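You operate a simulated robot arm through the tools that you are given. There is no shell and no other tool.

You run a simulated two-armed robot. Do the job below in one go: nothing can be reset, and whatever is moved stays where it is left.

Task
Set the code switches as the module's label says, then restart the control box.
Fine: key off while you set them; key on again and press start; the ready lamp stays on. Pinch, drop and damage nothing.

Only the result counts: the job must be done as asked and must still hold three seconds after the hand-in. Knocking over, shifting, dropping, spilling or breaking anything else fails it.

Robot
Two 7-joint arms with fingered hands on one trunk that stands fixed in place. Base frame: the origin is at the foot of the trunk, x ahead of it, y to its left, z up. Readings come in cm, degrees, newtons and seconds.
The left shoulder is at [3, 12, 113.8], the right one opposite. With the tool pointing down near the work surface each hand reaches from about 28 to 70 cm from the base axis, measured 20 degrees to its own side. Payload 4 kg a hand.
The tool frame of a hand sits at the grasp point between the pads (the TCP): z along the fingers, y along the line on which they close. The tips reach 1.9 cm beyond it. The gripper opens to 12 cm. The gripper's body begins 5.3 cm behind the TCP. The gripper is a hand of 3 fingers: y runs from the thumb to the fingers, the wrist lies at [0, 0, -21.9] in the tool frame.
Orientation is told as [roll, pitch, yaw] about the base's x, y, z axes, in that order, counted from this pose: with the fingers straight down and closing along the base's y, the tool's x points along the base's -x, its y along +y and its z along -z.

Tools
- The arms move only by the tool drive_tool. It takes "left_deltas", "right_deltas" or both (then of equal length, played together; a hand with none holds still); each is a list of rows, each an object of numbers (a shift or turn left out is 0): "tx", "ty", "tz": the shift along the base's x, y, z in units of 150 mm (1.0 is 150 mm); "wx", "wy", "wz": the turn, a rotation vector about the base's x, y, z in units of 120 degrees (1.0 is 120 degrees). In form: [{"tx": .., "ty": .., "tz": .., "wx": .., "wy": .., "wz": ..}, ...]. A call has 1 to 20 rows; each row is the pose to reach, as a shift and turn from the pose commanded when the call began. A call with a number of a shift or a turn outside -1 to 1 is refused whole. Rows are played at 5 a second. More than 5 cm and 8.6 degrees between two rows, and nothing of the call is played. Where a pose cannot be reached the arm comes as near as it can. A force on the tool above 40 N (or 10 N above the force at the start of the call, whichever is more), or a blocked arm, ends the call early, and 0.2 s more pass. In this call time passes only in rows, and 0.2 s behind the last. It gives the time, the measured TCP pose, the force on the tool (base axes), the opening and the grip force at its end, in the units of the frame above (readings bear some noise), with the torque about the TCP (base axes, N m) and any sound that the robot's microphone picked up.
- Cameras (640 x 400 px; columns grow to the right, rows downward): "scene" is now at [6.14, -0.82, 167.98]; the picture's right is [-0.17, -0.99, 0.00], its down [-0.76, 0.13, -0.64] and it looks along [0.63, -0.11, -0.77] (base axes); focal length 368 px, centre (320, 200). "left" rides on the left gripper at [-6.6, -0.4, -7.9] in its tool frame; the picture's right is [0.05, -1.00, 0.00], its down [0.76, 0.04, -0.64] and it looks along [0.64, 0.03, 0.77] (tool axes); focal length 251 px, centre (320, 200). "right" rides on the right gripper at [6.6, -0.4, -7.9] in its tool frame; the picture's right is [0.05, 1.00, 0.00], its down [-0.76, 0.04, -0.64] and it looks along [-0.64, 0.04, 0.77] (tool axes); focal length 251 px, centre (320, 200). There is no depth. A picture from a camera that has moved, and an enlarged one, comes with that camera's place and axes in the base frame and with its lens. The place of the scene camera against the robot may be out by one fixed shift of up to 1.2 cm in any direction.
- grab_frame(camera): a new picture of that camera. It takes no simulated time.
- move_column(by): slides the trunk up (or, below 0, down) by that many cm; the arms and the scene camera ride with it, the base frame stays. It gives what a move gives, with no picture.
- curl_fingers(finger1, finger2, thumb_bend, hand): sets how far each is bent, from 0 (flat) to 1 (curled in); at 0.3 the hand is open as for a grip, at 0.7 the pads meet at the TCP. One left out holds its place. A second passes; each finger stops where it meets its share of the squeeze, and holds until it gets a number again. It is the only way to open and close the hand. It gives what a move gives, with no picture; readings hold the bend of each and the force on the fingers (four entries, about 0 where the hand has none), thumb and palm.
- aim_head(pan, tilt): turns the head with the scene camera to pan (to the left, within 120 degrees either way) and tilt (down, from -29 to 69), counted from straight ahead of the robot. It gives what a move gives.
- inspect(camera, box): a new picture of the part [left, top, right, bottom] of that camera's present view, enlarged. It takes no simulated time.
- sign_off(): hands the job in; it is judged then, once.

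Nothing tells you positions but the pictures and the camera data. Unless the task says otherwise, let go and move clear before handing in.

The tools are called after "Request:" as a command line: name --argument value ..., lists and objects as JSON in quotes. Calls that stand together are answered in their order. drive_tool: Moves the arms, as the interface text tells. Its arguments: {"type":"object","properties":{"left_deltas":{"type":"array","items":{"type":"object","properties":{"tx":{"type":"number"},"ty":{"type":"number"},"tz":{"type":"number"},"wx":{"type":"number"},"wy":{"type":"number"},"wz":{"type":"number"}}}},"right_deltas":{"type":"array","items":{"type":"object","properties":{"tx":{"type":"number"},"ty":{"type":"number"},"tz":{"type":"number"},"wx":{"type":"number"},"wy":{"type":"number"},"wz":{"type":"number"}}}}},"required":[]} The other tools are called the same way: move_column (by) slides the trunk up or down; curl_fingers (finger1, finger2, thumb_bend, hand) moves the fingers one by one; aim_head (pan, tilt) turns the head that bears the scene camera; grab_frame (camera) takes a picture; inspect (camera, box) takes an enlarged picture of a part of a camera's view; sign_off () hands the job in.

At the start:

```text
time: 0.0
left_tool_pos: [42.87, 12.93, 135.47]
left_tool_rot: [0.0, 0.0, 0.0]
left_wrist_force: [1.1, -0.1, 0.1]
left_moment: [0.01, -0.05, -0.02]
left_grip_width: 12.02
left_gripper_force: 0.0
left_shape: jaw
left_bend: [0.3, 0.3, 0.3]
left_finger forces: [0.0, 0.0, 0.0, 0.0, 0.1, 0.0]
right_tool_pos: [45.66, -28.1, 125.74]
right_tool_rot: [0.1, 0.0, 0.0]
right_wrist_force: [-0.5, 0.2, -0.4]
right_moment: [-0.01, 0.02, -0.01]
right_grip_width: 11.98
right_gripper_force: 0.0
right_shape: jaw
right_bend: [0.3, 0.3, 0.3]
right_finger forces: [0.0, 0.1, 0.0, 0.0, 0.1, 0.0]
trunk travel left (down, up): [-35.0, 19.0]
head pan, tilt: [-9.7, 50.1]
```

scene: 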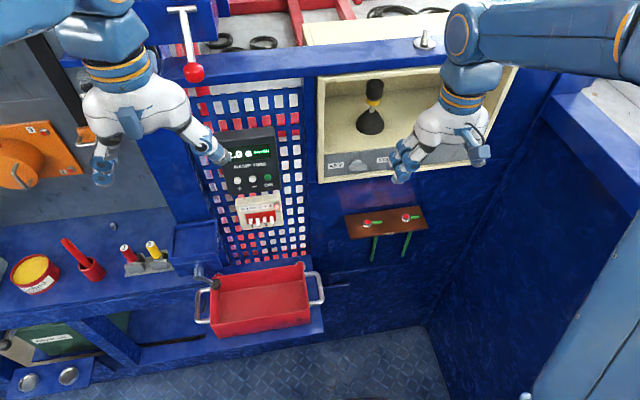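
right: 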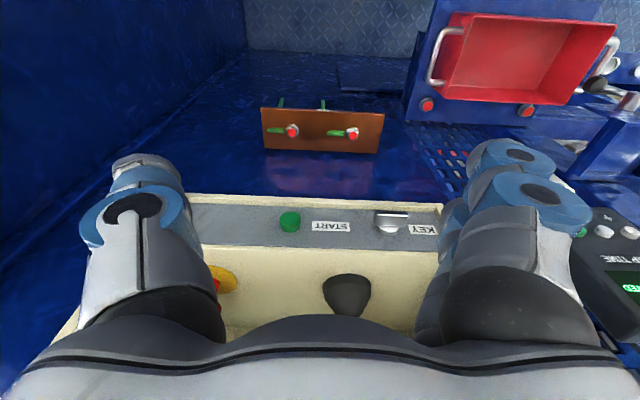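
left: 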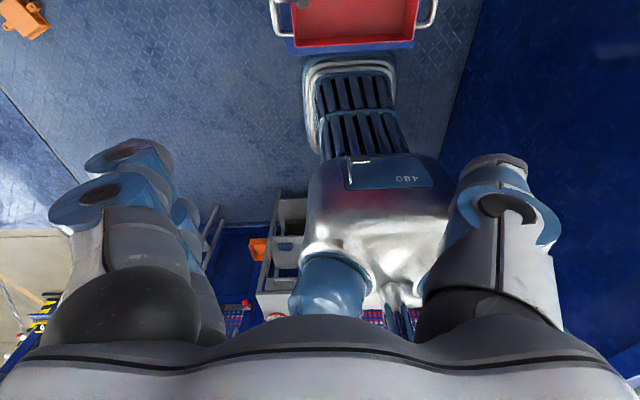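

I see a dark control module on a perforated panel, a DIP-switch-like block below it, and a cream box with KEY and START controls. I'll take enlarged views of these first.

Request:
inspect --camera "scene" --box '[200, 110, 310, 240]'

Request:
inspect --camera "scene" --box '[310, 60, 520, 190]'

Request:
inspect --camera "right" --box '[180, 180, 460, 330]'

Request:
inspect --camera "scene" --box '[330, 190, 440, 270]'

```text
3.08 times, centred on (255, 175) of scene
camera zoom: at [6.14, -0.82, 167.98], right [-0.17, -0.99, 0.0], down [-0.76, 0.13, -0.64], along [0.63, -0.11, -0.77], focal length 1133 px, centre (520, 277)
```

zoom: 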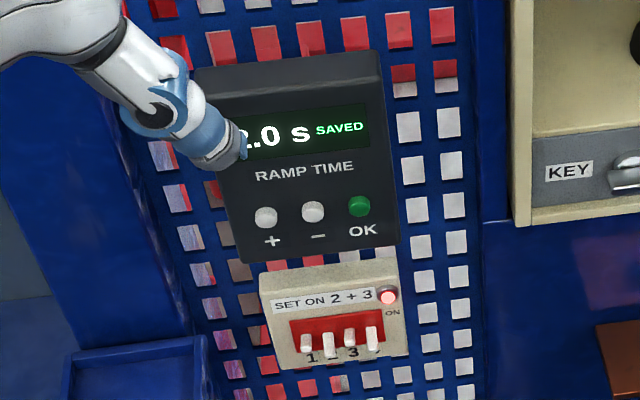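

```text
3.05 times, centred on (415, 125) of scene
camera zoom: at [6.14, -0.82, 167.98], right [-0.17, -0.99, 0.0], down [-0.76, 0.13, -0.64], along [0.63, -0.11, -0.77], focal length 1123 px, centre (30, 429)
```

zoom: 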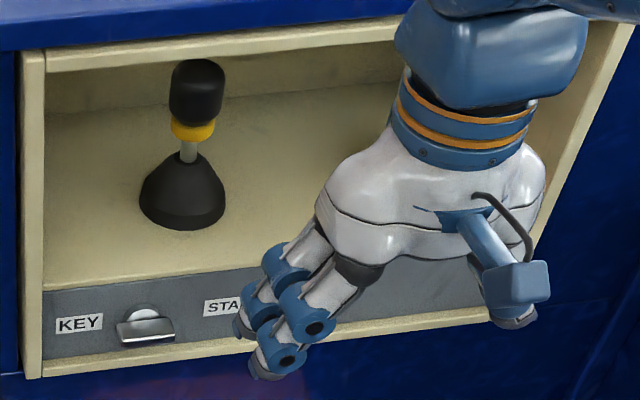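

```text
2.29 times, centred on (320, 255) of right
camera zoom: at [38.96, -28.4, 133.52], right [-0.05, 1.0, 0.0], down [0.76, 0.04, 0.64], along [0.64, 0.04, -0.77], focal length 575 px, centre (320, 74)
```

zoom: 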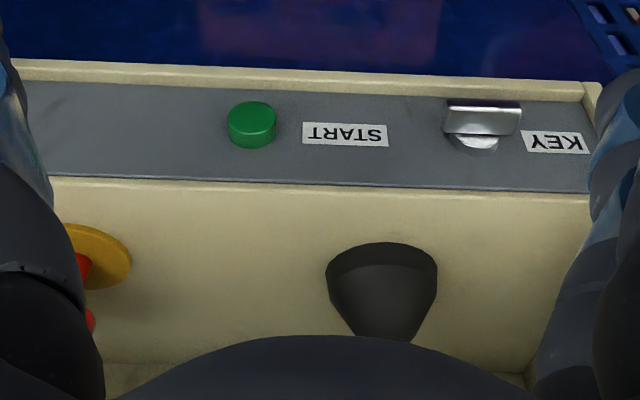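

```text
5.00 times, centred on (385, 230) of scene
camera zoom: at [6.14, -0.82, 167.98], right [-0.17, -0.99, 0.0], down [-0.76, 0.13, -0.64], along [0.63, -0.11, -0.77], focal length 1842 px, centre (-5, 50)
```

zoom: 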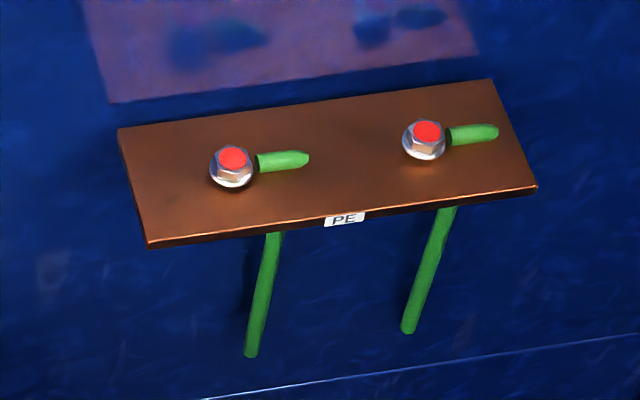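

The key lies at roughly (60, -18, 112) by triangulation. I'll back both hands off a little so the cameras see the controls without the fingers in the way.

Request:
drive_tool --left_deltas '[{"tx": -0.2, "ty": 0.1, "tz": 0.1}, {"tx": -0.4, "ty": 0.2, "tz": 0.2}, {"tx": -0.6, "ty": 0.3, "tz": 0.3}]' --right_deltas '[{"tx": -0.2, "ty": -0.1, "tz": 0.15}, {"tx": -0.4, "ty": -0.2, "tz": 0.3}, {"tx": -0.6, "ty": -0.3, "tz": 0.45}]'

Request:
grab_frame --camera "scene"

Request:
grab_frame --camera "right"

Request:
grab_frame --camera "left"

```text
time: 0.8
left_tool_pos: [33.62, 17.41, 140.12]
left_tool_rot: [0.0, -0.1, 0.0]
left_wrist_force: [0.7, -0.6, 0.1]
left_moment: [0.02, -0.02, -0.01]
left_grip_width: 11.97
left_gripper_force: 0.1
left_shape: jaw
left_bend: [0.3, 0.3, 0.3]
left_finger forces: [0.1, 0.0, 0.0, 0.0, 0.1, 0.0]
right_tool_pos: [36.35, -32.43, 132.5]
right_tool_rot: [0.0, -0.2, 0.0]
right_wrist_force: [-0.5, -1.1, 0.8]
right_moment: [-0.04, -0.02, -0.03]
right_grip_width: 11.99
right_gripper_force: 0.0
right_shape: jaw
right_bend: [0.3, 0.3, 0.3]
right_finger forces: [0.0, 0.0, 0.1, 0.0, 0.0, 0.0]
trunk travel left (down, up): [-35.0, 19.0]
head pan, tilt: [-9.7, 50.1]
```

```text
taken
camera scene: at [5.8, -0.76, 167.99], right [-0.17, -0.99, 0.0], down [-0.76, 0.13, -0.64], along [0.63, -0.11, -0.77], focal length 368 px, centre (320, 200)
```

scene: 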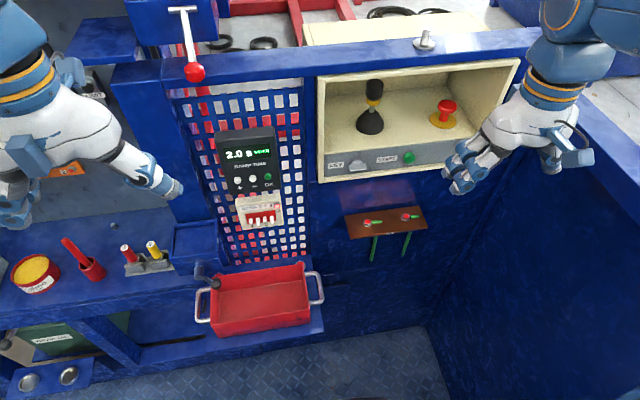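

```text
taken
camera right: at [29.64, -32.76, 140.36], right [-0.05, 1.0, 0.0], down [0.76, 0.04, 0.65], along [0.64, 0.04, -0.76], focal length 251 px, centre (320, 200)
```

right: 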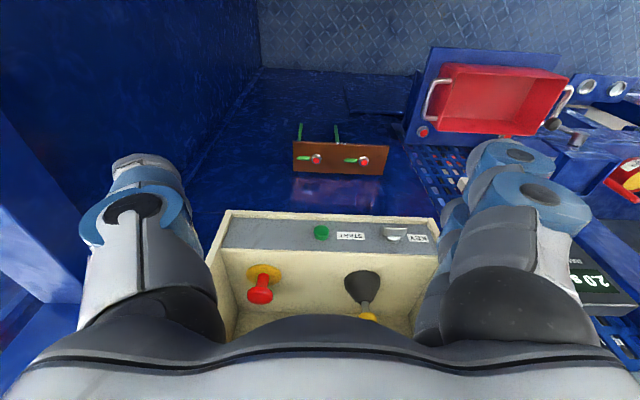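

```text
taken
camera left: at [39.99, 17.06, 147.98], right [-0.05, -1.0, 0.0], down [-0.77, 0.04, 0.64], along [-0.64, 0.04, -0.77], focal length 251 px, centre (320, 200)
```

left: 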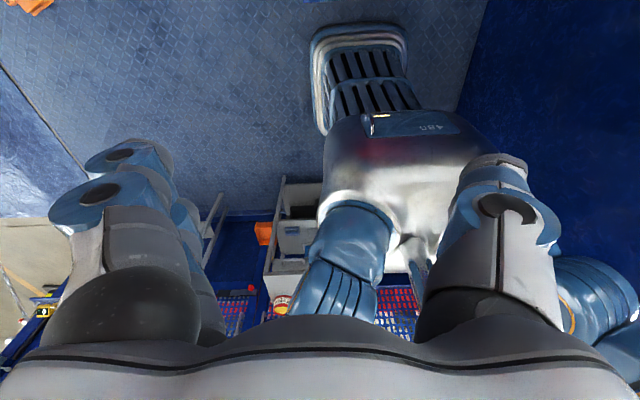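

The view is clearer now, so I'll zoom in on the switch module, the key and the start button.

Request:
inspect --camera "scene" --box '[228, 185, 292, 235]'

Request:
inspect --camera "scene" --box '[318, 140, 428, 190]'

Request:
inspect --camera "scene" --box '[310, 50, 530, 190]'

Request:
inspect --camera "right" --box '[200, 200, 460, 330]'

Request:
inspect --camera "scene" --box '[160, 60, 320, 200]'

```text
8.00 times, centred on (260, 210) of scene
camera zoom: at [5.8, -0.76, 167.99], right [-0.17, -0.99, 0.0], down [-0.76, 0.13, -0.64], along [0.63, -0.11, -0.77], focal length 2947 px, centre (800, 120)
```

zoom: 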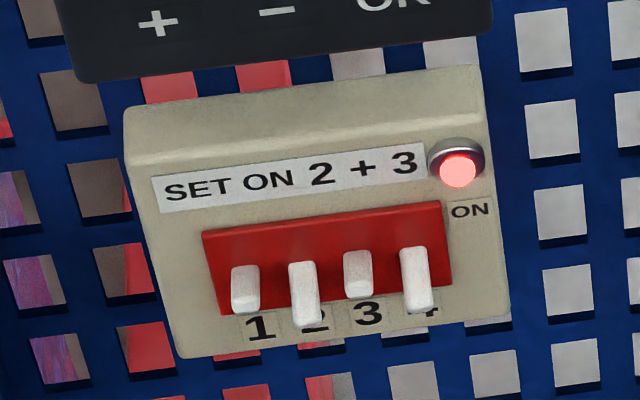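

```text
5.82 times, centred on (373, 165) of scene
camera zoom: at [5.8, -0.76, 167.99], right [-0.17, -0.99, 0.0], down [-0.76, 0.13, -0.64], along [0.63, -0.11, -0.77], focal length 2143 px, centre (12, 404)
```

zoom: 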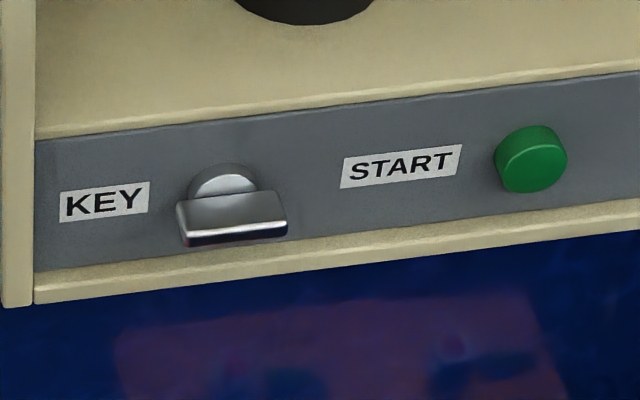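

```text
2.86 times, centred on (420, 120) of scene
camera zoom: at [5.8, -0.76, 167.99], right [-0.17, -0.99, 0.0], down [-0.76, 0.13, -0.64], along [0.63, -0.11, -0.77], focal length 1052 px, centre (34, 429)
```

zoom: 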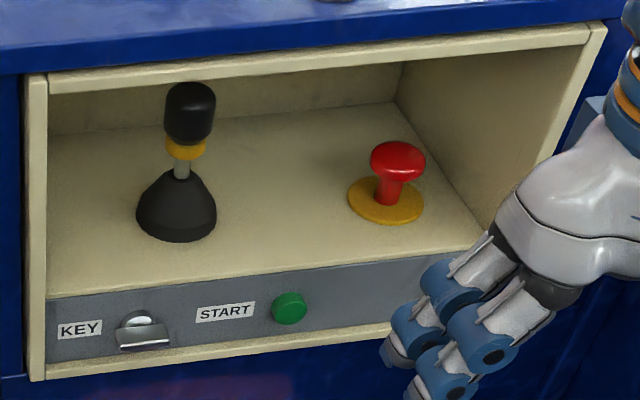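

```text
2.46 times, centred on (330, 265) of right
camera zoom: at [29.64, -32.76, 140.36], right [-0.05, 1.0, 0.0], down [0.76, 0.04, 0.65], along [0.64, 0.04, -0.76], focal length 619 px, centre (295, 40)
```

zoom: 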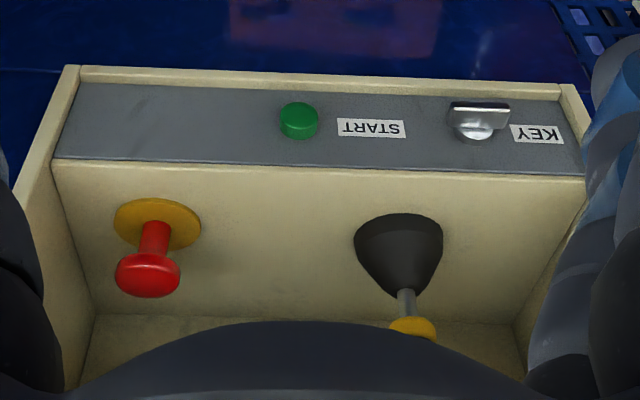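

```text
2.86 times, centred on (240, 130) of scene
camera zoom: at [5.8, -0.76, 167.99], right [-0.17, -0.99, 0.0], down [-0.76, 0.13, -0.64], along [0.63, -0.11, -0.77], focal length 1052 px, centre (549, 400)
```

zoom: 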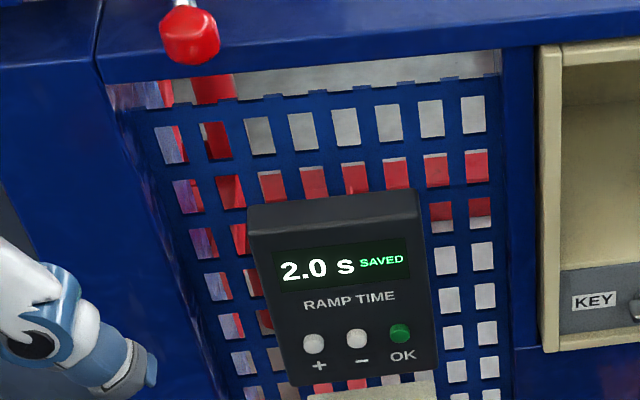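

The module reads "SET ON 2 + 3", with switches 1 and 3 apparently up and 2 and 4 down. The control faces look vertical at about x = 60. I'll pitch the left hand forward so that its camera looks at the module from above.

Request:
drive_tool --left_deltas '[{"tx": 0.047, "ty": -0.02, "tz": -0.067, "wy": -0.0625}, {"tx": 0.094, "ty": -0.04, "tz": -0.133, "wy": -0.125}, {"tx": 0.14, "ty": -0.06, "tz": -0.2, "wy": -0.1875}, {"tx": 0.187, "ty": -0.08, "tz": -0.267, "wy": -0.25}, {"tx": 0.234, "ty": -0.1, "tz": -0.333, "wy": -0.3125}, {"tx": 0.28, "ty": -0.12, "tz": -0.4, "wy": -0.375}, {"tx": 0.327, "ty": -0.14, "tz": -0.467, "wy": -0.4375}, {"tx": 0.374, "ty": -0.16, "tz": -0.533, "wy": -0.5}, {"tx": 0.42, "ty": -0.18, "tz": -0.6, "wy": -0.5625}, {"tx": 0.467, "ty": -0.2, "tz": -0.667, "wy": -0.625}, {"tx": 0.513, "ty": -0.22, "tz": -0.733, "wy": -0.6875}, {"tx": 0.56, "ty": -0.23, "tz": -0.8, "wy": -0.75}]'

Request:
grab_frame --camera "scene"

Request:
grab_frame --camera "left"

```text
time: 2.9
left_tool_pos: [37.49, -3.25, 139.85]
left_tool_rot: [-47.7, -72.6, 17.0]
left_wrist_force: [-0.6, 0.2, 0.5]
left_moment: [0.0, 0.0, -0.03]
left_grip_width: 11.98
left_gripper_force: 0.0
left_shape: jaw
left_bend: [0.3, 0.3, 0.3]
left_finger forces: [0.0, 0.0, 0.0, 0.0, 0.1, 0.0]
left hand out of reach, approached as far as the arm can: row 8, 9, 10
right_tool_pos: [36.62, -32.15, 132.38]
right_tool_rot: [0.0, 0.0, 0.0]
right_wrist_force: [-0.2, 0.4, 0.0]
right_moment: [-0.04, 0.02, 0.03]
right_grip_width: 11.98
right_gripper_force: 0.0
right_shape: jaw
right_bend: [0.3, 0.3, 0.3]
right_finger forces: [0.0, 0.0, 0.1, 0.0, 0.1, 0.0]
trunk travel left (down, up): [-35.0, 19.0]
head pan, tilt: [-9.7, 50.1]
stopped in row 10 (left hand): the arm was blocked; the commanded pose is now the measured one
```

```text
taken
camera scene: at [6.1, -0.43, 167.99], right [-0.17, -0.99, 0.0], down [-0.76, 0.13, -0.64], along [0.63, -0.11, -0.77], focal length 368 px, centre (320, 200)
```

scene: 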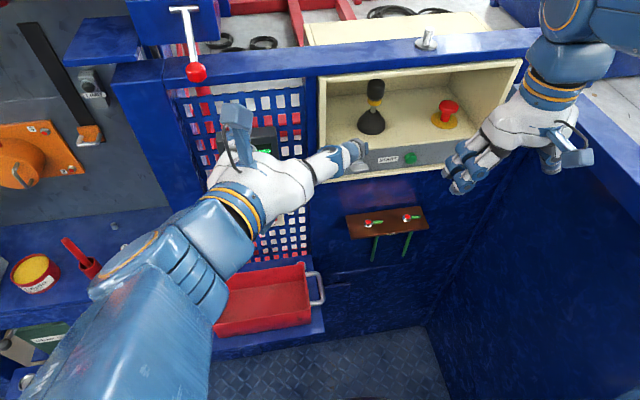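

```text
taken
camera left: at [32.53, 1.07, 147.69], right [-0.49, -0.85, 0.17], down [-0.73, 0.3, -0.61], along [0.47, -0.42, -0.77], focal length 251 px, centre (320, 200)
```

left: 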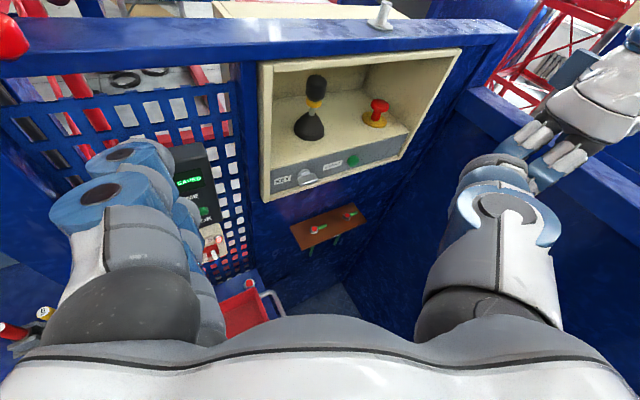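

That pose folded the arm too close to the body and it stopped. I'll extend the left hand forward and straighten it out to face the panel.

Request:
drive_tool --left_deltas '[{"tx": 0.088, "ty": 0.077, "tz": -0.115, "wx": 0.014, "wy": 0, "wz": 0.03}, {"tx": 0.175, "ty": 0.154, "tz": -0.231, "wx": 0.028, "wz": 0.06}, {"tx": 0.263, "ty": 0.231, "tz": -0.346, "wx": 0.042, "wz": 0.09}, {"tx": 0.35, "ty": 0.308, "tz": -0.462, "wx": 0.056, "wz": 0.12}, {"tx": 0.438, "ty": 0.386, "tz": -0.577, "wx": 0.069, "wz": 0.15}, {"tx": 0.525, "ty": 0.463, "tz": -0.692, "wx": 0.083, "wz": 0.18}, {"tx": 0.613, "ty": 0.54, "tz": -0.808, "wx": 0.097, "wz": 0.21}, {"tx": 0.7, "ty": 0.617, "tz": -0.923, "wx": 0.111, "wz": 0.241}]'

Request:
grab_frame --camera "scene"

Request:
grab_frame --camera "left"

Request:
grab_frame --camera "right"

```text
time: 3.6
left_tool_pos: [36.71, -7.35, 139.51]
left_tool_rot: [-59.2, -70.2, 24.5]
left_wrist_force: [0.0, -0.3, 0.2]
left_moment: [0.01, -0.02, 0.01]
left_grip_width: 11.99
left_gripper_force: 0.1
left_shape: jaw
left_bend: [0.3, 0.3, 0.3]
left_finger forces: [0.1, 0.1, 0.1, 0.0, 0.0, 0.1]
left hand out of reach, approached as far as the arm can: row 1, 2, 3
right_tool_pos: [36.57, -32.53, 132.31]
right_tool_rot: [0.1, 0.0, -0.1]
right_wrist_force: [-0.1, -1.0, 0.5]
right_moment: [0.0, 0.01, -0.02]
right_grip_width: 11.99
right_gripper_force: 0.0
right_shape: jaw
right_bend: [0.3, 0.3, 0.3]
right_finger forces: [0.0, 0.1, 0.0, 0.1, 0.0, 0.1]
trunk travel left (down, up): [-35.0, 19.0]
head pan, tilt: [-9.7, 50.1]
stopped in row 3 (left hand): the arm was blocked; the commanded pose is now the measured one
```

```text
taken
camera scene: at [6.0, -0.91, 167.98], right [-0.17, -0.99, 0.0], down [-0.76, 0.13, -0.64], along [0.63, -0.11, -0.77], focal length 368 px, centre (320, 200)
```

scene: 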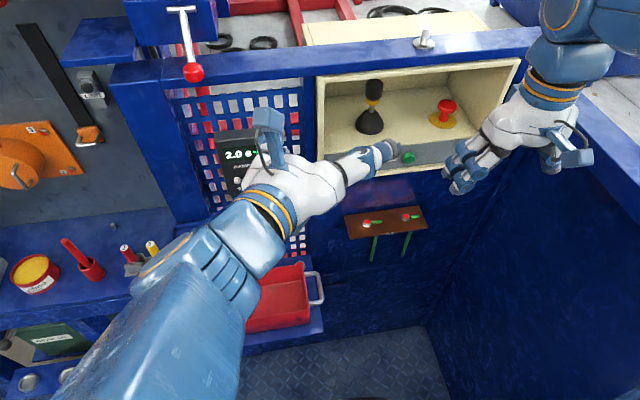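

```text
taken
camera left: at [32.27, -2.1, 147.13], right [-0.54, -0.81, 0.24], down [-0.73, 0.3, -0.62], along [0.43, -0.51, -0.75], focal length 251 px, centre (320, 200)
```

left: 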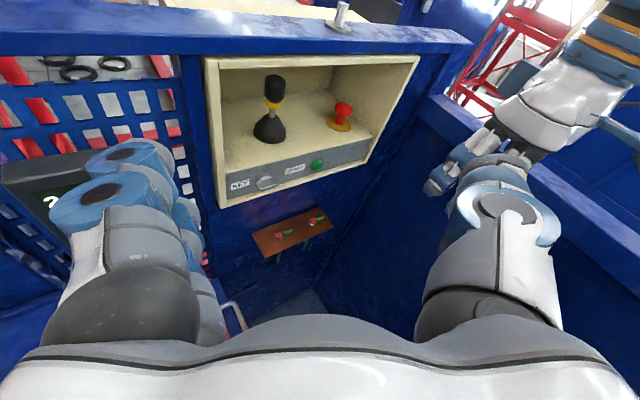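

```text
taken
camera right: at [29.85, -32.88, 140.26], right [-0.05, 1.0, 0.0], down [0.76, 0.04, 0.64], along [0.64, 0.04, -0.77], focal length 251 px, centre (320, 200)
```

right: 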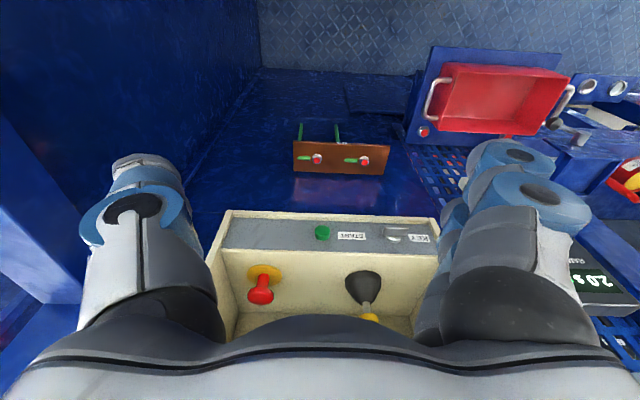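

The left arm is at a wrist limit. I'll bring it back to a 45° forward tilt, which it could reach earlier.

Request:
drive_tool --left_deltas '[{"tx": 0.044, "ty": 0.12, "tz": -0.046, "wx": 0.027, "wy": 0.03, "wz": 0.028}, {"tx": 0.088, "ty": 0.24, "tz": -0.092, "wx": 0.054, "wy": 0.059, "wz": 0.056}, {"tx": 0.132, "ty": 0.36, "tz": -0.138, "wx": 0.08, "wy": 0.089, "wz": 0.084}, {"tx": 0.176, "ty": 0.48, "tz": -0.184, "wx": 0.107, "wy": 0.119, "wz": 0.112}, {"tx": 0.22, "ty": 0.6, "tz": -0.23, "wx": 0.134, "wy": 0.148, "wz": 0.139}, {"tx": 0.264, "ty": 0.72, "tz": -0.276, "wx": 0.16, "wy": 0.178, "wz": 0.167}, {"tx": 0.309, "ty": 0.84, "tz": -0.321, "wx": 0.187, "wy": 0.207, "wz": 0.195}, {"tx": 0.353, "ty": 0.957, "tz": -0.367, "wx": 0.214, "wy": 0.237, "wz": 0.223}]'

Request:
grab_frame --camera "scene"

Request:
grab_frame --camera "left"

```text
time: 5.4
left_tool_pos: [42.25, 6.99, 133.91]
left_tool_rot: [0.1, -44.9, -0.2]
left_wrist_force: [-0.5, -0.5, 1.0]
left_moment: [-0.03, -0.03, -0.01]
left_grip_width: 11.99
left_gripper_force: 0.1
left_shape: jaw
left_bend: [0.3, 0.3, 0.3]
left_finger forces: [0.0, 0.0, 0.1, 0.1, 0.0, 0.1]
right_tool_pos: [36.72, -32.49, 132.24]
right_tool_rot: [-0.1, 0.1, 0.0]
right_wrist_force: [0.2, 0.7, 0.4]
right_moment: [-0.02, 0.05, 0.0]
right_grip_width: 12.0
right_gripper_force: 0.0
right_shape: jaw
right_bend: [0.3, 0.3, 0.3]
right_finger forces: [0.0, 0.0, 0.0, 0.0, 0.0, 0.0]
trunk travel left (down, up): [-35.0, 19.0]
head pan, tilt: [-9.7, 50.1]
```

```text
taken
camera scene: at [6.19, -0.89, 167.98], right [-0.17, -0.99, 0.0], down [-0.76, 0.13, -0.64], along [0.63, -0.11, -0.77], focal length 368 px, centre (320, 200)
```

scene: 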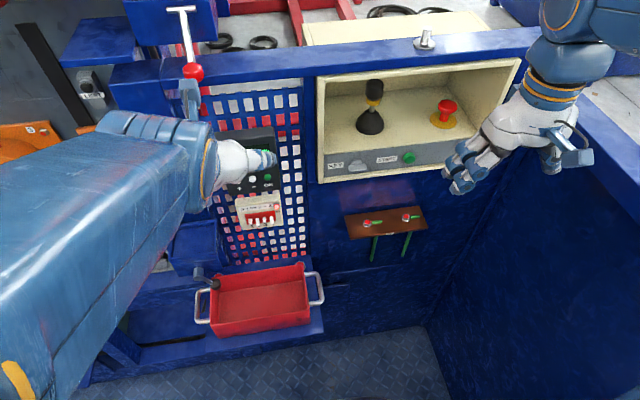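

```text
taken
camera left: at [41.27, 6.59, 144.15], right [-0.04, -1.0, -0.04], down [-1.0, 0.04, -0.08], along [0.08, 0.04, -1.0], focal length 251 px, centre (320, 200)
```

left: 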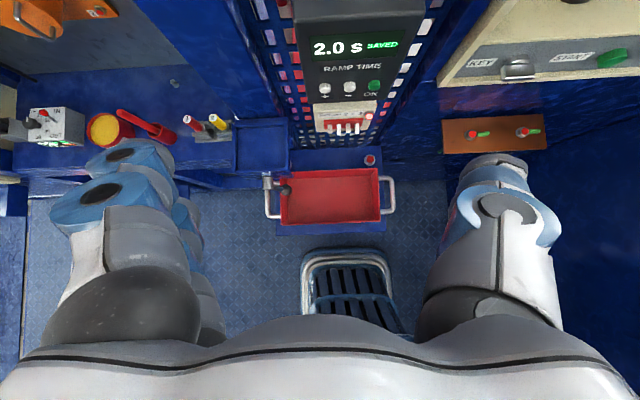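

This gives a good overhead view of everything. I'll zoom in on it for triangulation.

Request:
inspect --camera "left" --box '[290, 70, 400, 140]'

Request:
inspect --camera "left" --box '[430, 20, 640, 160]'

Request:
inspect --camera "scene" --box '[228, 185, 292, 235]'

Request:
inspect --camera "scene" --box '[318, 140, 428, 190]'

```text
5.71 times, centred on (345, 105) of left
camera zoom: at [41.27, 6.59, 144.15], right [-0.04, -1.0, -0.04], down [-1.0, 0.04, -0.08], along [0.08, 0.04, -1.0], focal length 1437 px, centre (177, 743)
```

zoom: 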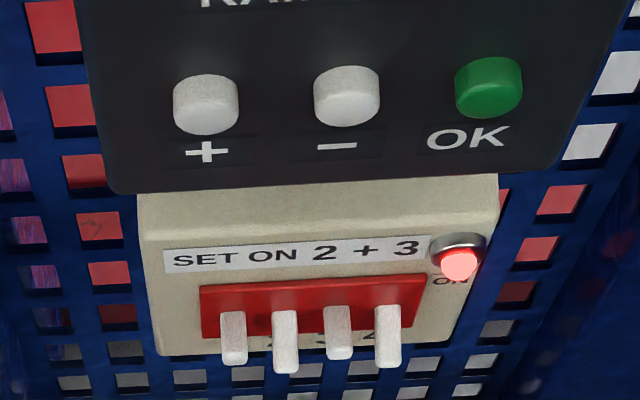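

```text
2.86 times, centred on (535, 90) of left
camera zoom: at [41.27, 6.59, 144.15], right [-0.04, -1.0, -0.04], down [-1.0, 0.04, -0.08], along [0.08, 0.04, -1.0], focal length 718 px, centre (-294, 514)
```

zoom: 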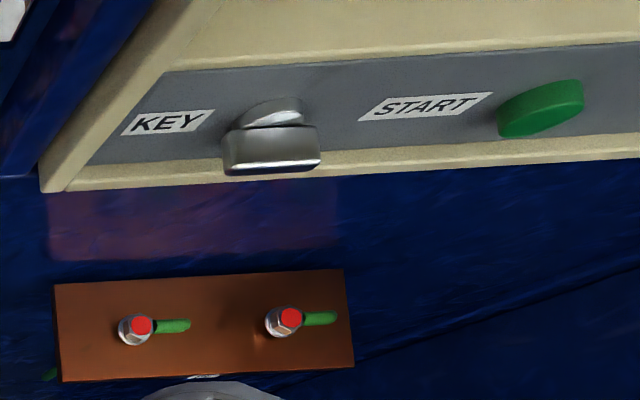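

```text
8.00 times, centred on (260, 210) of scene
camera zoom: at [6.19, -0.89, 167.98], right [-0.17, -0.99, 0.0], down [-0.76, 0.13, -0.64], along [0.63, -0.11, -0.77], focal length 2947 px, centre (800, 120)
```

zoom: 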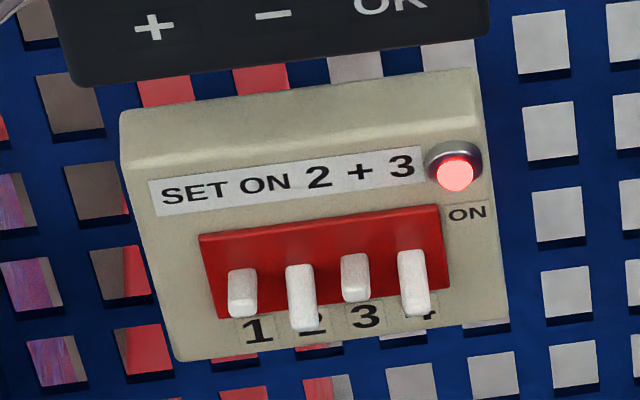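

```text
5.82 times, centred on (373, 165) of scene
camera zoom: at [6.19, -0.89, 167.98], right [-0.17, -0.99, 0.0], down [-0.76, 0.13, -0.64], along [0.63, -0.11, -0.77], focal length 2143 px, centre (12, 404)
```

zoom: 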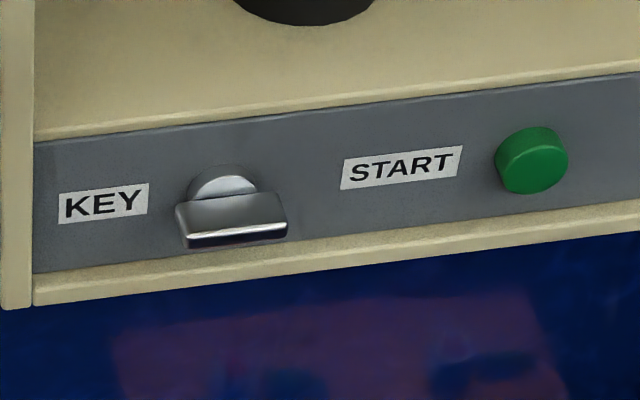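

Switches 1 and 3 are up and 2 and 4 are down, so 1 has to go down and 2 has to go up. I'll lower the left hand for a second viewpoint so I can get accurate depth from its own camera.

Request:
drive_tool --left_deltas '[{"tz": -0.2}, {"tz": -0.4, "tx": 0.0}, {"tz": -0.6, "tx": 0.0}, {"tz": -0.8, "tx": 0.0}]'

Request:
inspect --camera "left" --box '[270, 20, 430, 120]'

Request:
grab_frame --camera "left"

Request:
grab_frame --camera "scene"

```text
time: 6.4
left_tool_pos: [42.43, 7.04, 121.95]
left_tool_rot: [0.0, -45.0, -0.2]
left_wrist_force: [0.2, 0.4, -0.9]
left_moment: [-0.04, 0.03, 0.01]
left_grip_width: 11.99
left_gripper_force: 0.0
left_shape: jaw
left_bend: [0.3, 0.3, 0.3]
left_finger forces: [0.0, 0.1, 0.0, 0.0, 0.1, 0.1]
right_tool_pos: [36.75, -32.5, 132.39]
right_tool_rot: [0.1, 0.1, 0.0]
right_wrist_force: [-0.1, 0.5, -0.3]
right_moment: [0.0, 0.03, 0.02]
right_grip_width: 11.99
right_gripper_force: 0.0
right_shape: jaw
right_bend: [0.3, 0.3, 0.3]
right_finger forces: [0.0, 0.0, 0.1, 0.0, 0.0, 0.0]
trunk travel left (down, up): [-35.0, 19.0]
head pan, tilt: [-9.7, 50.1]
```

```text
4.00 times, centred on (350, 70) of left
camera zoom: at [41.35, 6.68, 132.16], right [-0.04, -1.0, -0.04], down [-1.0, 0.04, -0.09], along [0.09, 0.03, -1.0], focal length 1006 px, centre (200, 720)
```

zoom: 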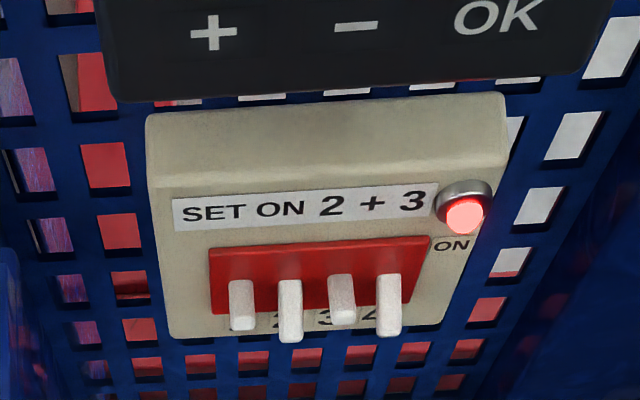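

```text
taken
camera left: at [41.35, 6.68, 132.16], right [-0.04, -1.0, -0.04], down [-1.0, 0.04, -0.09], along [0.09, 0.03, -1.0], focal length 251 px, centre (320, 200)
```

left: 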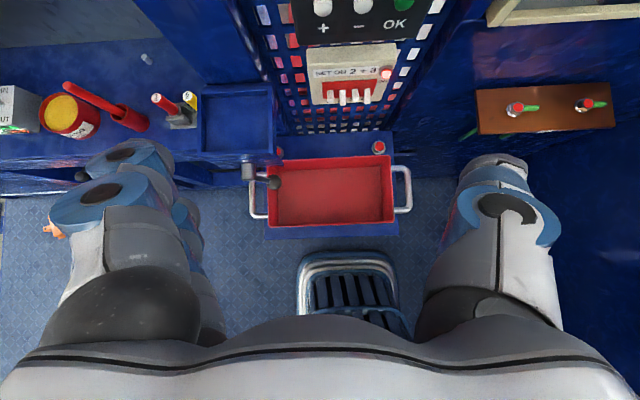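

```text
taken
camera scene: at [6.28, -0.83, 167.97], right [-0.17, -0.99, 0.0], down [-0.76, 0.13, -0.64], along [0.63, -0.11, -0.77], focal length 368 px, centre (320, 200)
```

scene: 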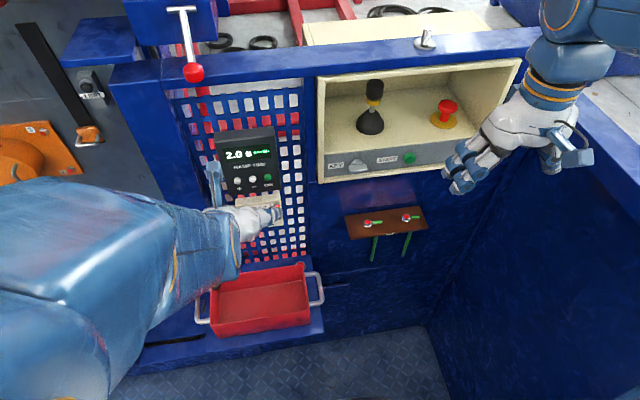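

Switch tips sit at about y = 5.7, 4.05, 2.5 and 0.9, with x near 57 and z near 100. The lamp is at (58.2, -0.8, 104). Next I'll try a one-finger "pointing" shape with the left hand in free space.

Request:
curl_fingers --hand "left" --finger1 0.7 --finger2 0.0 --thumb_bend 0.0

Request:
grab_frame --camera "left"

Request:
inspect --camera "scene" --box '[140, 130, 320, 270]'

Request:
grab_frame --camera "right"

```text
time: 7.4
left_tool_pos: [42.34, 7.04, 121.99]
left_tool_rot: [0.0, -45.0, -0.2]
left_wrist_force: [-0.2, -0.1, 0.4]
left_moment: [-0.03, -0.01, 0.0]
left_grip_width: 8.45
left_gripper_force: 0.1
left_shape: fingers
left_bend: [0.71, 0.01, 0.0]
left_finger forces: [0.0, 0.0, 0.1, 0.0, 0.0, 0.0]
right_tool_pos: [36.63, -32.46, 132.43]
right_tool_rot: [0.0, 0.1, 0.0]
right_wrist_force: [-0.4, 0.2, 0.1]
right_moment: [0.0, 0.02, 0.03]
right_grip_width: 11.96
right_gripper_force: 0.1
right_shape: jaw
right_bend: [0.3, 0.3, 0.3]
right_finger forces: [0.0, 0.0, 0.1, 0.1, 0.0, 0.1]
trunk travel left (down, up): [-35.0, 19.0]
head pan, tilt: [-9.7, 50.1]
```

```text
taken
camera left: at [41.25, 6.68, 132.22], right [-0.04, -1.0, -0.04], down [-1.0, 0.04, -0.09], along [0.09, 0.03, -1.0], focal length 251 px, centre (320, 200)
```

left: 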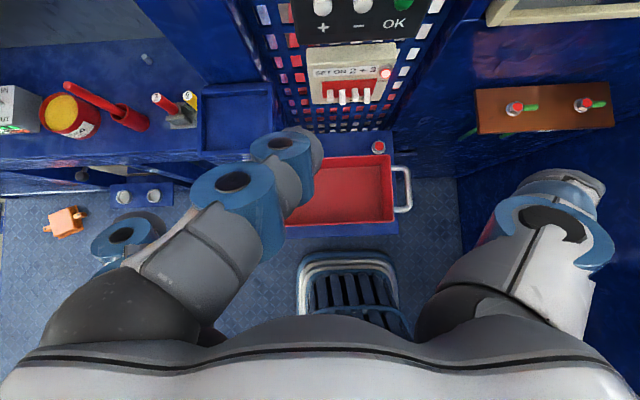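

```text
2.86 times, centred on (230, 200) of scene
camera zoom: at [6.15, -0.83, 167.98], right [-0.17, -0.99, 0.0], down [-0.76, 0.13, -0.64], along [0.63, -0.11, -0.77], focal length 1052 px, centre (577, 200)
```

zoom: 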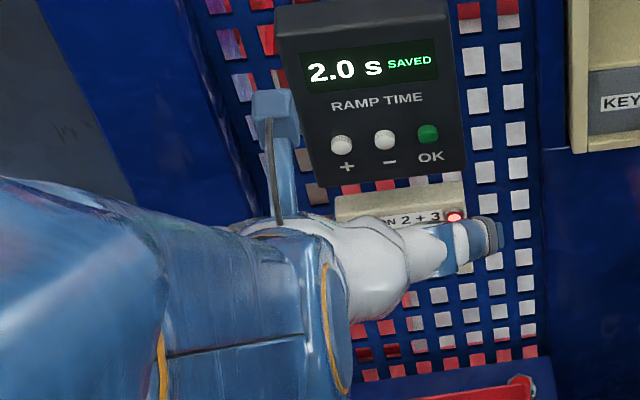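

```text
taken
camera right: at [29.97, -32.83, 140.24], right [-0.05, 1.0, 0.0], down [0.76, 0.04, 0.64], along [0.64, 0.03, -0.77], focal length 251 px, centre (320, 200)
```

right: 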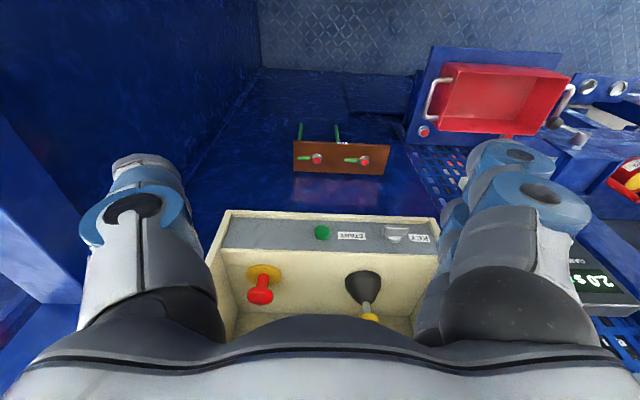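

Finger 1 is bent and the others are flat. I'll zoom in on it to locate the fingertip.

Request:
inspect --camera "left" --box '[140, 60, 440, 260]'

```text
2.00 times, centred on (290, 160) of left
camera zoom: at [41.25, 6.68, 132.22], right [-0.04, -1.0, -0.04], down [-1.0, 0.04, -0.09], along [0.09, 0.03, -1.0], focal length 503 px, centre (380, 280)
```

zoom: 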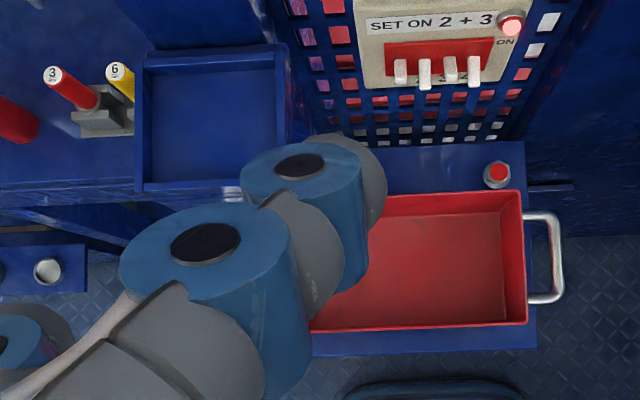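

The tray to the left of the module (y > 12.9, rim z about 102) rules out a flat second finger. I'll curl finger 2 in and set the thumb to half-open instead.

Request:
curl_fingers --hand "left" --finger1 0.7 --finger2 1.0 --thumb_bend 0.2

Request:
grab_frame --camera "left"

```text
time: 8.4
left_tool_pos: [42.1, 7.04, 122.14]
left_tool_rot: [0.0, -45.0, -0.2]
left_wrist_force: [0.7, -0.1, -0.1]
left_moment: [0.01, -0.02, 0.0]
left_grip_width: 7.35
left_gripper_force: 0.1
left_shape: fingers
left_bend: [0.71, 1.0, 0.2]
left_finger forces: [0.0, 0.0, 0.0, 0.1, 0.1, 0.0]
right_tool_pos: [36.59, -32.42, 132.2]
right_tool_rot: [0.0, 0.0, 0.1]
right_wrist_force: [0.6, 0.3, -1.4]
right_moment: [-0.03, 0.03, 0.0]
right_grip_width: 11.98
right_gripper_force: 0.1
right_shape: jaw
right_bend: [0.3, 0.3, 0.3]
right_finger forces: [0.0, 0.0, 0.1, 0.1, 0.0, 0.0]
trunk travel left (down, up): [-35.0, 19.0]
head pan, tilt: [-9.7, 50.1]
```

```text
taken
camera left: at [41.23, 6.68, 132.22], right [-0.04, -1.0, -0.04], down [-1.0, 0.04, -0.09], along [0.09, 0.03, -1.0], focal length 251 px, centre (320, 200)
```

left: 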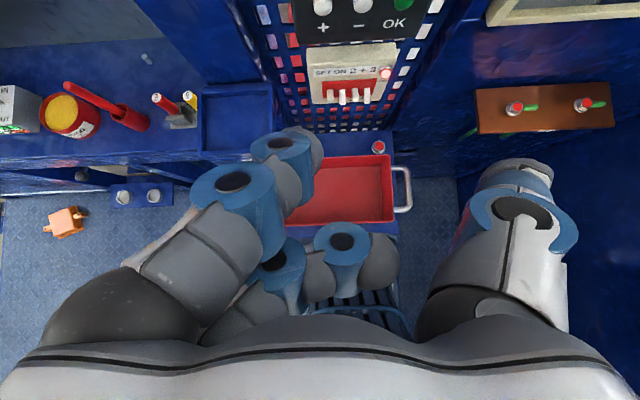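

The left pointing shape looks good: finger 1 is extended and finger 2 is tucked away. Before touching the switches I need the key off, so I'll bring the right hand forward and tilt it toward the key.

Request:
drive_tool --right_deltas '[{"tx": 0.1, "ty": 0.11, "tz": -0.1, "wy": -0.0625}, {"tx": 0.2, "ty": 0.22, "tz": -0.22, "wy": -0.125}, {"tx": 0.3, "ty": 0.34, "tz": -0.34, "wy": -0.1875}, {"tx": 0.4, "ty": 0.45, "tz": -0.46, "wy": -0.25}, {"tx": 0.5, "ty": 0.56, "tz": -0.58, "wy": -0.3125}, {"tx": 0.6, "ty": 0.68, "tz": -0.69, "wy": -0.375}]'

Request:
grab_frame --camera "scene"

Request:
grab_frame --camera "right"

```text
time: 9.8
left_tool_pos: [42.26, 7.03, 122.09]
left_tool_rot: [0.0, -45.0, -0.2]
left_wrist_force: [-0.6, 0.7, -0.3]
left_moment: [-0.02, -0.05, -0.01]
left_grip_width: 7.32
left_gripper_force: 0.1
left_shape: fingers
left_bend: [0.71, 1.0, 0.2]
left_finger forces: [0.0, 0.0, 0.0, 0.1, 0.0, 0.1]
right_tool_pos: [45.0, -22.52, 121.49]
right_tool_rot: [3.2, -42.8, -5.8]
right_wrist_force: [3.0, 0.0, 2.0]
right_moment: [-0.12, 0.23, 0.09]
right_grip_width: 12.0
right_gripper_force: 0.1
right_shape: jaw
right_bend: [0.3, 0.3, 0.3]
right_finger forces: [0.0, 0.0, 0.1, 0.0, 0.1, 0.0]
trunk travel left (down, up): [-35.0, 19.0]
head pan, tilt: [-9.7, 50.1]
```

```text
taken
camera scene: at [6.22, -0.82, 167.98], right [-0.17, -0.99, 0.0], down [-0.76, 0.13, -0.64], along [0.63, -0.11, -0.77], focal length 368 px, centre (320, 200)
```

scene: 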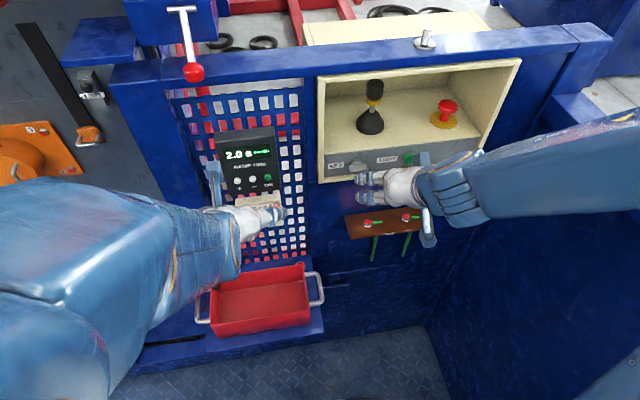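

```text
taken
camera right: at [34.82, -22.25, 122.71], right [0.02, 1.0, 0.0], down [0.12, -0.01, 0.99], along [0.99, -0.02, -0.12], focal length 251 px, centre (320, 200)
```

right: 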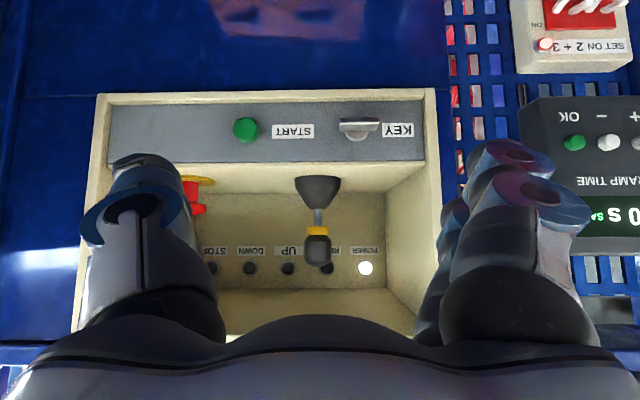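

The back wall of the box carries lamps: STOP, DOWN, UP, one label hidden behind the stick (probably READY), and POWER, which is lit. So the key is on now. I'll zoom in.

Request:
inspect --camera "right" --box '[170, 80, 450, 300]'

Request:
inspect --camera "right" --box '[310, 100, 430, 175]'

```text
1.82 times, centred on (310, 190) of right
camera zoom: at [34.82, -22.25, 122.71], right [0.02, 1.0, 0.0], down [0.12, -0.01, 0.99], along [0.99, -0.02, -0.12], focal length 457 px, centre (338, 218)
```

zoom: 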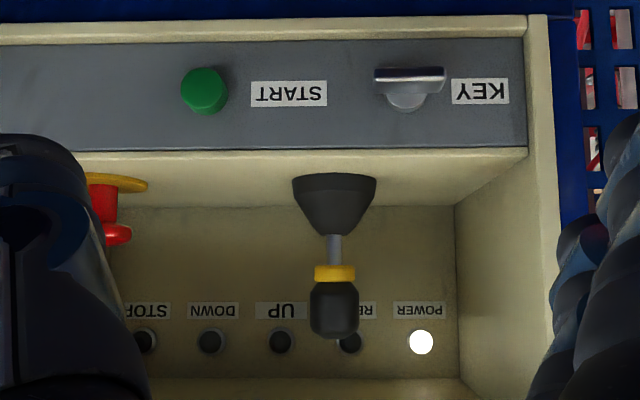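

```text
5.33 times, centred on (370, 138) of right
camera zoom: at [34.82, -22.25, 122.71], right [0.02, 1.0, 0.0], down [0.12, -0.01, 0.99], along [0.99, -0.02, -0.12], focal length 1341 px, centre (53, 533)
```

zoom: 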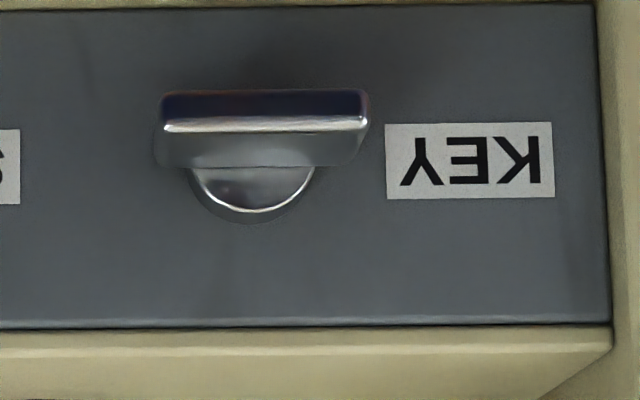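

The key is on because the power lamp is lit. The handle is a horizontal bar centred at about (59.6, -18.6, 111.8). I'll level the right hand to point straight at the panel, still well short of it.

Request:
drive_tool --right_deltas '[{"tx": 0.07, "ty": 0.042, "tz": -0.1, "wy": -0.0625}, {"tx": 0.14, "ty": 0.084, "tz": -0.2, "wy": -0.125}, {"tx": 0.21, "ty": 0.126, "tz": -0.3, "wy": -0.1875}, {"tx": 0.28, "ty": 0.168, "tz": -0.4, "wy": -0.25}, {"tx": 0.355, "ty": 0.21, "tz": -0.5, "wy": -0.3125}, {"tx": 0.427, "ty": 0.253, "tz": -0.61, "wy": -0.375}, {"tx": 0.427, "ty": 0.253, "tz": -0.61, "wy": -0.375}]'

Request:
grab_frame --camera "scene"

Request:
grab_frame --camera "right"

```text
time: 11.6
left_tool_pos: [42.56, 7.47, 121.88]
left_tool_rot: [-0.2, -44.9, -0.1]
left_wrist_force: [1.0, 1.1, 0.0]
left_moment: [-0.04, 0.02, 0.0]
left_grip_width: 7.29
left_gripper_force: 0.1
left_shape: fingers
left_bend: [0.71, 1.0, 0.2]
left_finger forces: [0.0, 0.0, 0.1, 0.1, 0.1, 0.0]
right_tool_pos: [52.08, -31.45, 123.26]
right_tool_rot: [-78.1, -70.0, 81.2]
right_wrist_force: [0.3, 0.9, -0.3]
right_moment: [-0.02, -0.01, -0.05]
right_grip_width: 11.99
right_gripper_force: 0.1
right_shape: jaw
right_bend: [0.3, 0.3, 0.3]
right_finger forces: [0.0, 0.0, 0.0, 0.0, 0.0, 0.1]
right hand out of reach, approached as far as the arm can: row 3, 4, 5, 6, 7
trunk travel left (down, up): [-35.0, 19.0]
head pan, tilt: [-9.7, 50.1]
stopped in row 7 (right hand): the arm was blocked; the commanded pose is now the measured one
```

```text
taken
camera scene: at [6.48, -0.33, 167.98], right [-0.17, -0.99, 0.0], down [-0.76, 0.13, -0.64], along [0.63, -0.11, -0.77], focal length 368 px, centre (320, 200)
```

scene: 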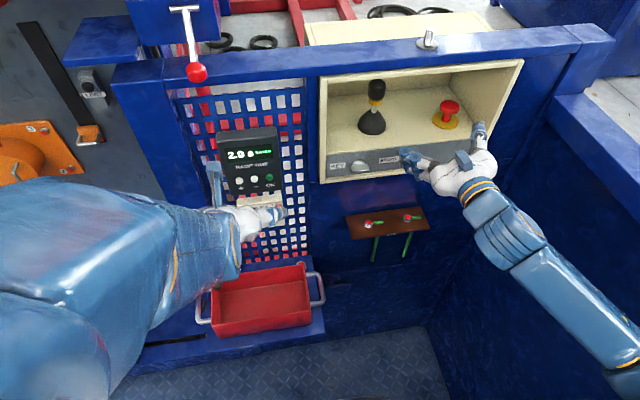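

```text
taken
camera right: at [43.95, -34.41, 117.76], right [-0.07, 0.92, -0.38], down [-0.6, 0.27, 0.75], along [0.79, 0.28, 0.54], focal length 251 px, centre (320, 200)
```

right: 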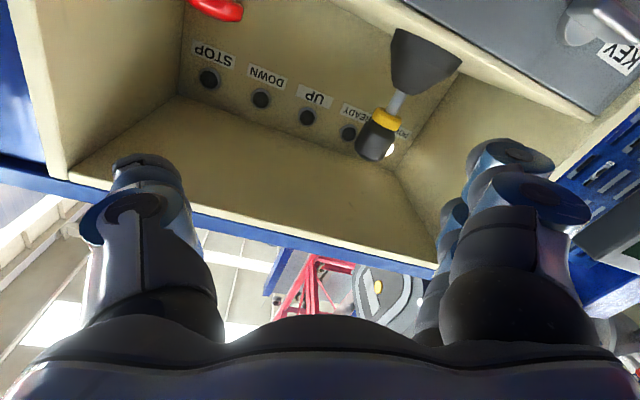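

The right hand now points at the panel, but rolled about -22°, and it seems to favour that roll direction. I'll continue that way (thumb up, fingers below) and line up in front of the key, keeping x at or below 52.

Request:
drive_tool --right_deltas '[{"tx": -0.03, "ty": 0.09, "tz": -0.08, "wx": -0.062, "wy": -0.004}, {"tx": -0.06, "ty": 0.18, "tz": -0.16, "wx": -0.124, "wy": -0.009}, {"tx": -0.07, "ty": 0.28, "tz": -0.24, "wx": -0.187, "wy": -0.013}, {"tx": -0.07, "ty": 0.38, "tz": -0.33, "wx": -0.249, "wy": -0.018}, {"tx": -0.07, "ty": 0.48, "tz": -0.42, "wx": -0.311, "wy": -0.022}, {"tx": -0.07, "ty": 0.58, "tz": -0.5, "wx": -0.373, "wy": -0.027}, {"tx": -0.07, "ty": 0.68, "tz": -0.59, "wx": -0.436, "wy": -0.031}, {"tx": -0.07, "ty": 0.77, "tz": -0.67, "wx": -0.498, "wy": -0.036}, {"tx": -0.07, "ty": 0.857, "tz": -0.753, "wx": -0.56, "wy": -0.04}, {"tx": -0.07, "ty": 0.857, "tz": -0.753, "wx": -0.56, "wy": -0.04}]'

Request:
grab_frame --camera "scene"

Request:
grab_frame --camera "right"

```text
time: 13.8
left_tool_pos: [42.19, 7.09, 122.08]
left_tool_rot: [0.0, -44.9, -0.3]
left_wrist_force: [-0.4, 0.4, 0.4]
left_moment: [0.01, 0.0, -0.01]
left_grip_width: 7.33
left_gripper_force: 0.1
left_shape: fingers
left_bend: [0.71, 1.0, 0.2]
left_finger forces: [0.0, 0.0, 0.0, 0.0, 0.0, 0.1]
right_tool_pos: [50.77, -29.95, 117.91]
right_tool_rot: [-88.2, -3.2, 92.8]
right_wrist_force: [-0.3, 0.0, -0.3]
right_moment: [0.04, 0.0, -0.04]
right_grip_width: 12.02
right_gripper_force: 0.1
right_shape: jaw
right_bend: [0.3, 0.3, 0.3]
right_finger forces: [0.1, 0.0, 0.1, 0.0, 0.0, 0.0]
right hand out of reach, approached as far as the arm can: row 3, 4, 5, 6, 7, 8, 9, 10
trunk travel left (down, up): [-35.0, 19.0]
head pan, tilt: [-9.7, 50.1]
```

```text
taken
camera scene: at [6.11, -0.83, 167.98], right [-0.17, -0.99, 0.0], down [-0.76, 0.13, -0.64], along [0.63, -0.11, -0.77], focal length 368 px, centre (320, 200)
```

scene: 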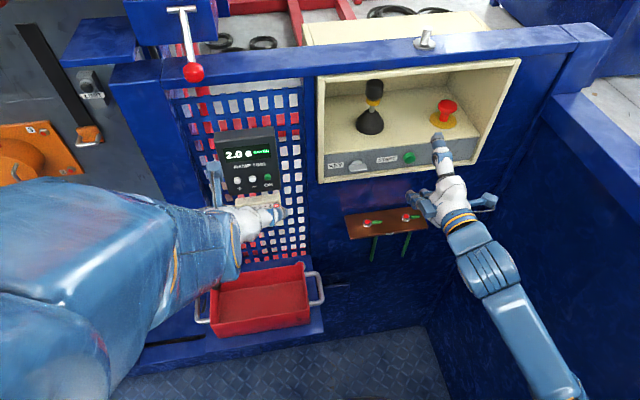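

```text
taken
camera right: at [43.04, -36.97, 118.15], right [-0.03, 0.0, -1.0], down [-0.68, 0.73, 0.02], along [0.73, 0.68, -0.02], focal length 251 px, centre (320, 200)
```

right: 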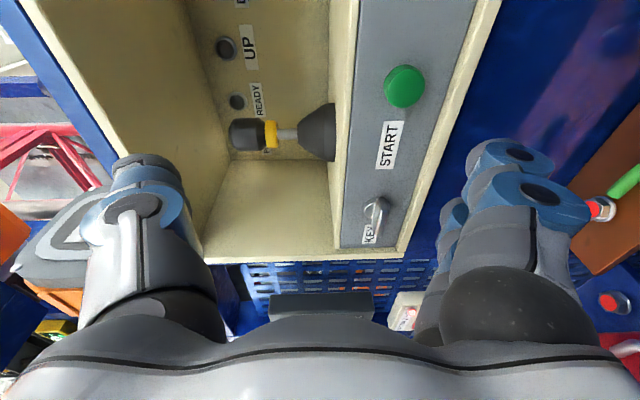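

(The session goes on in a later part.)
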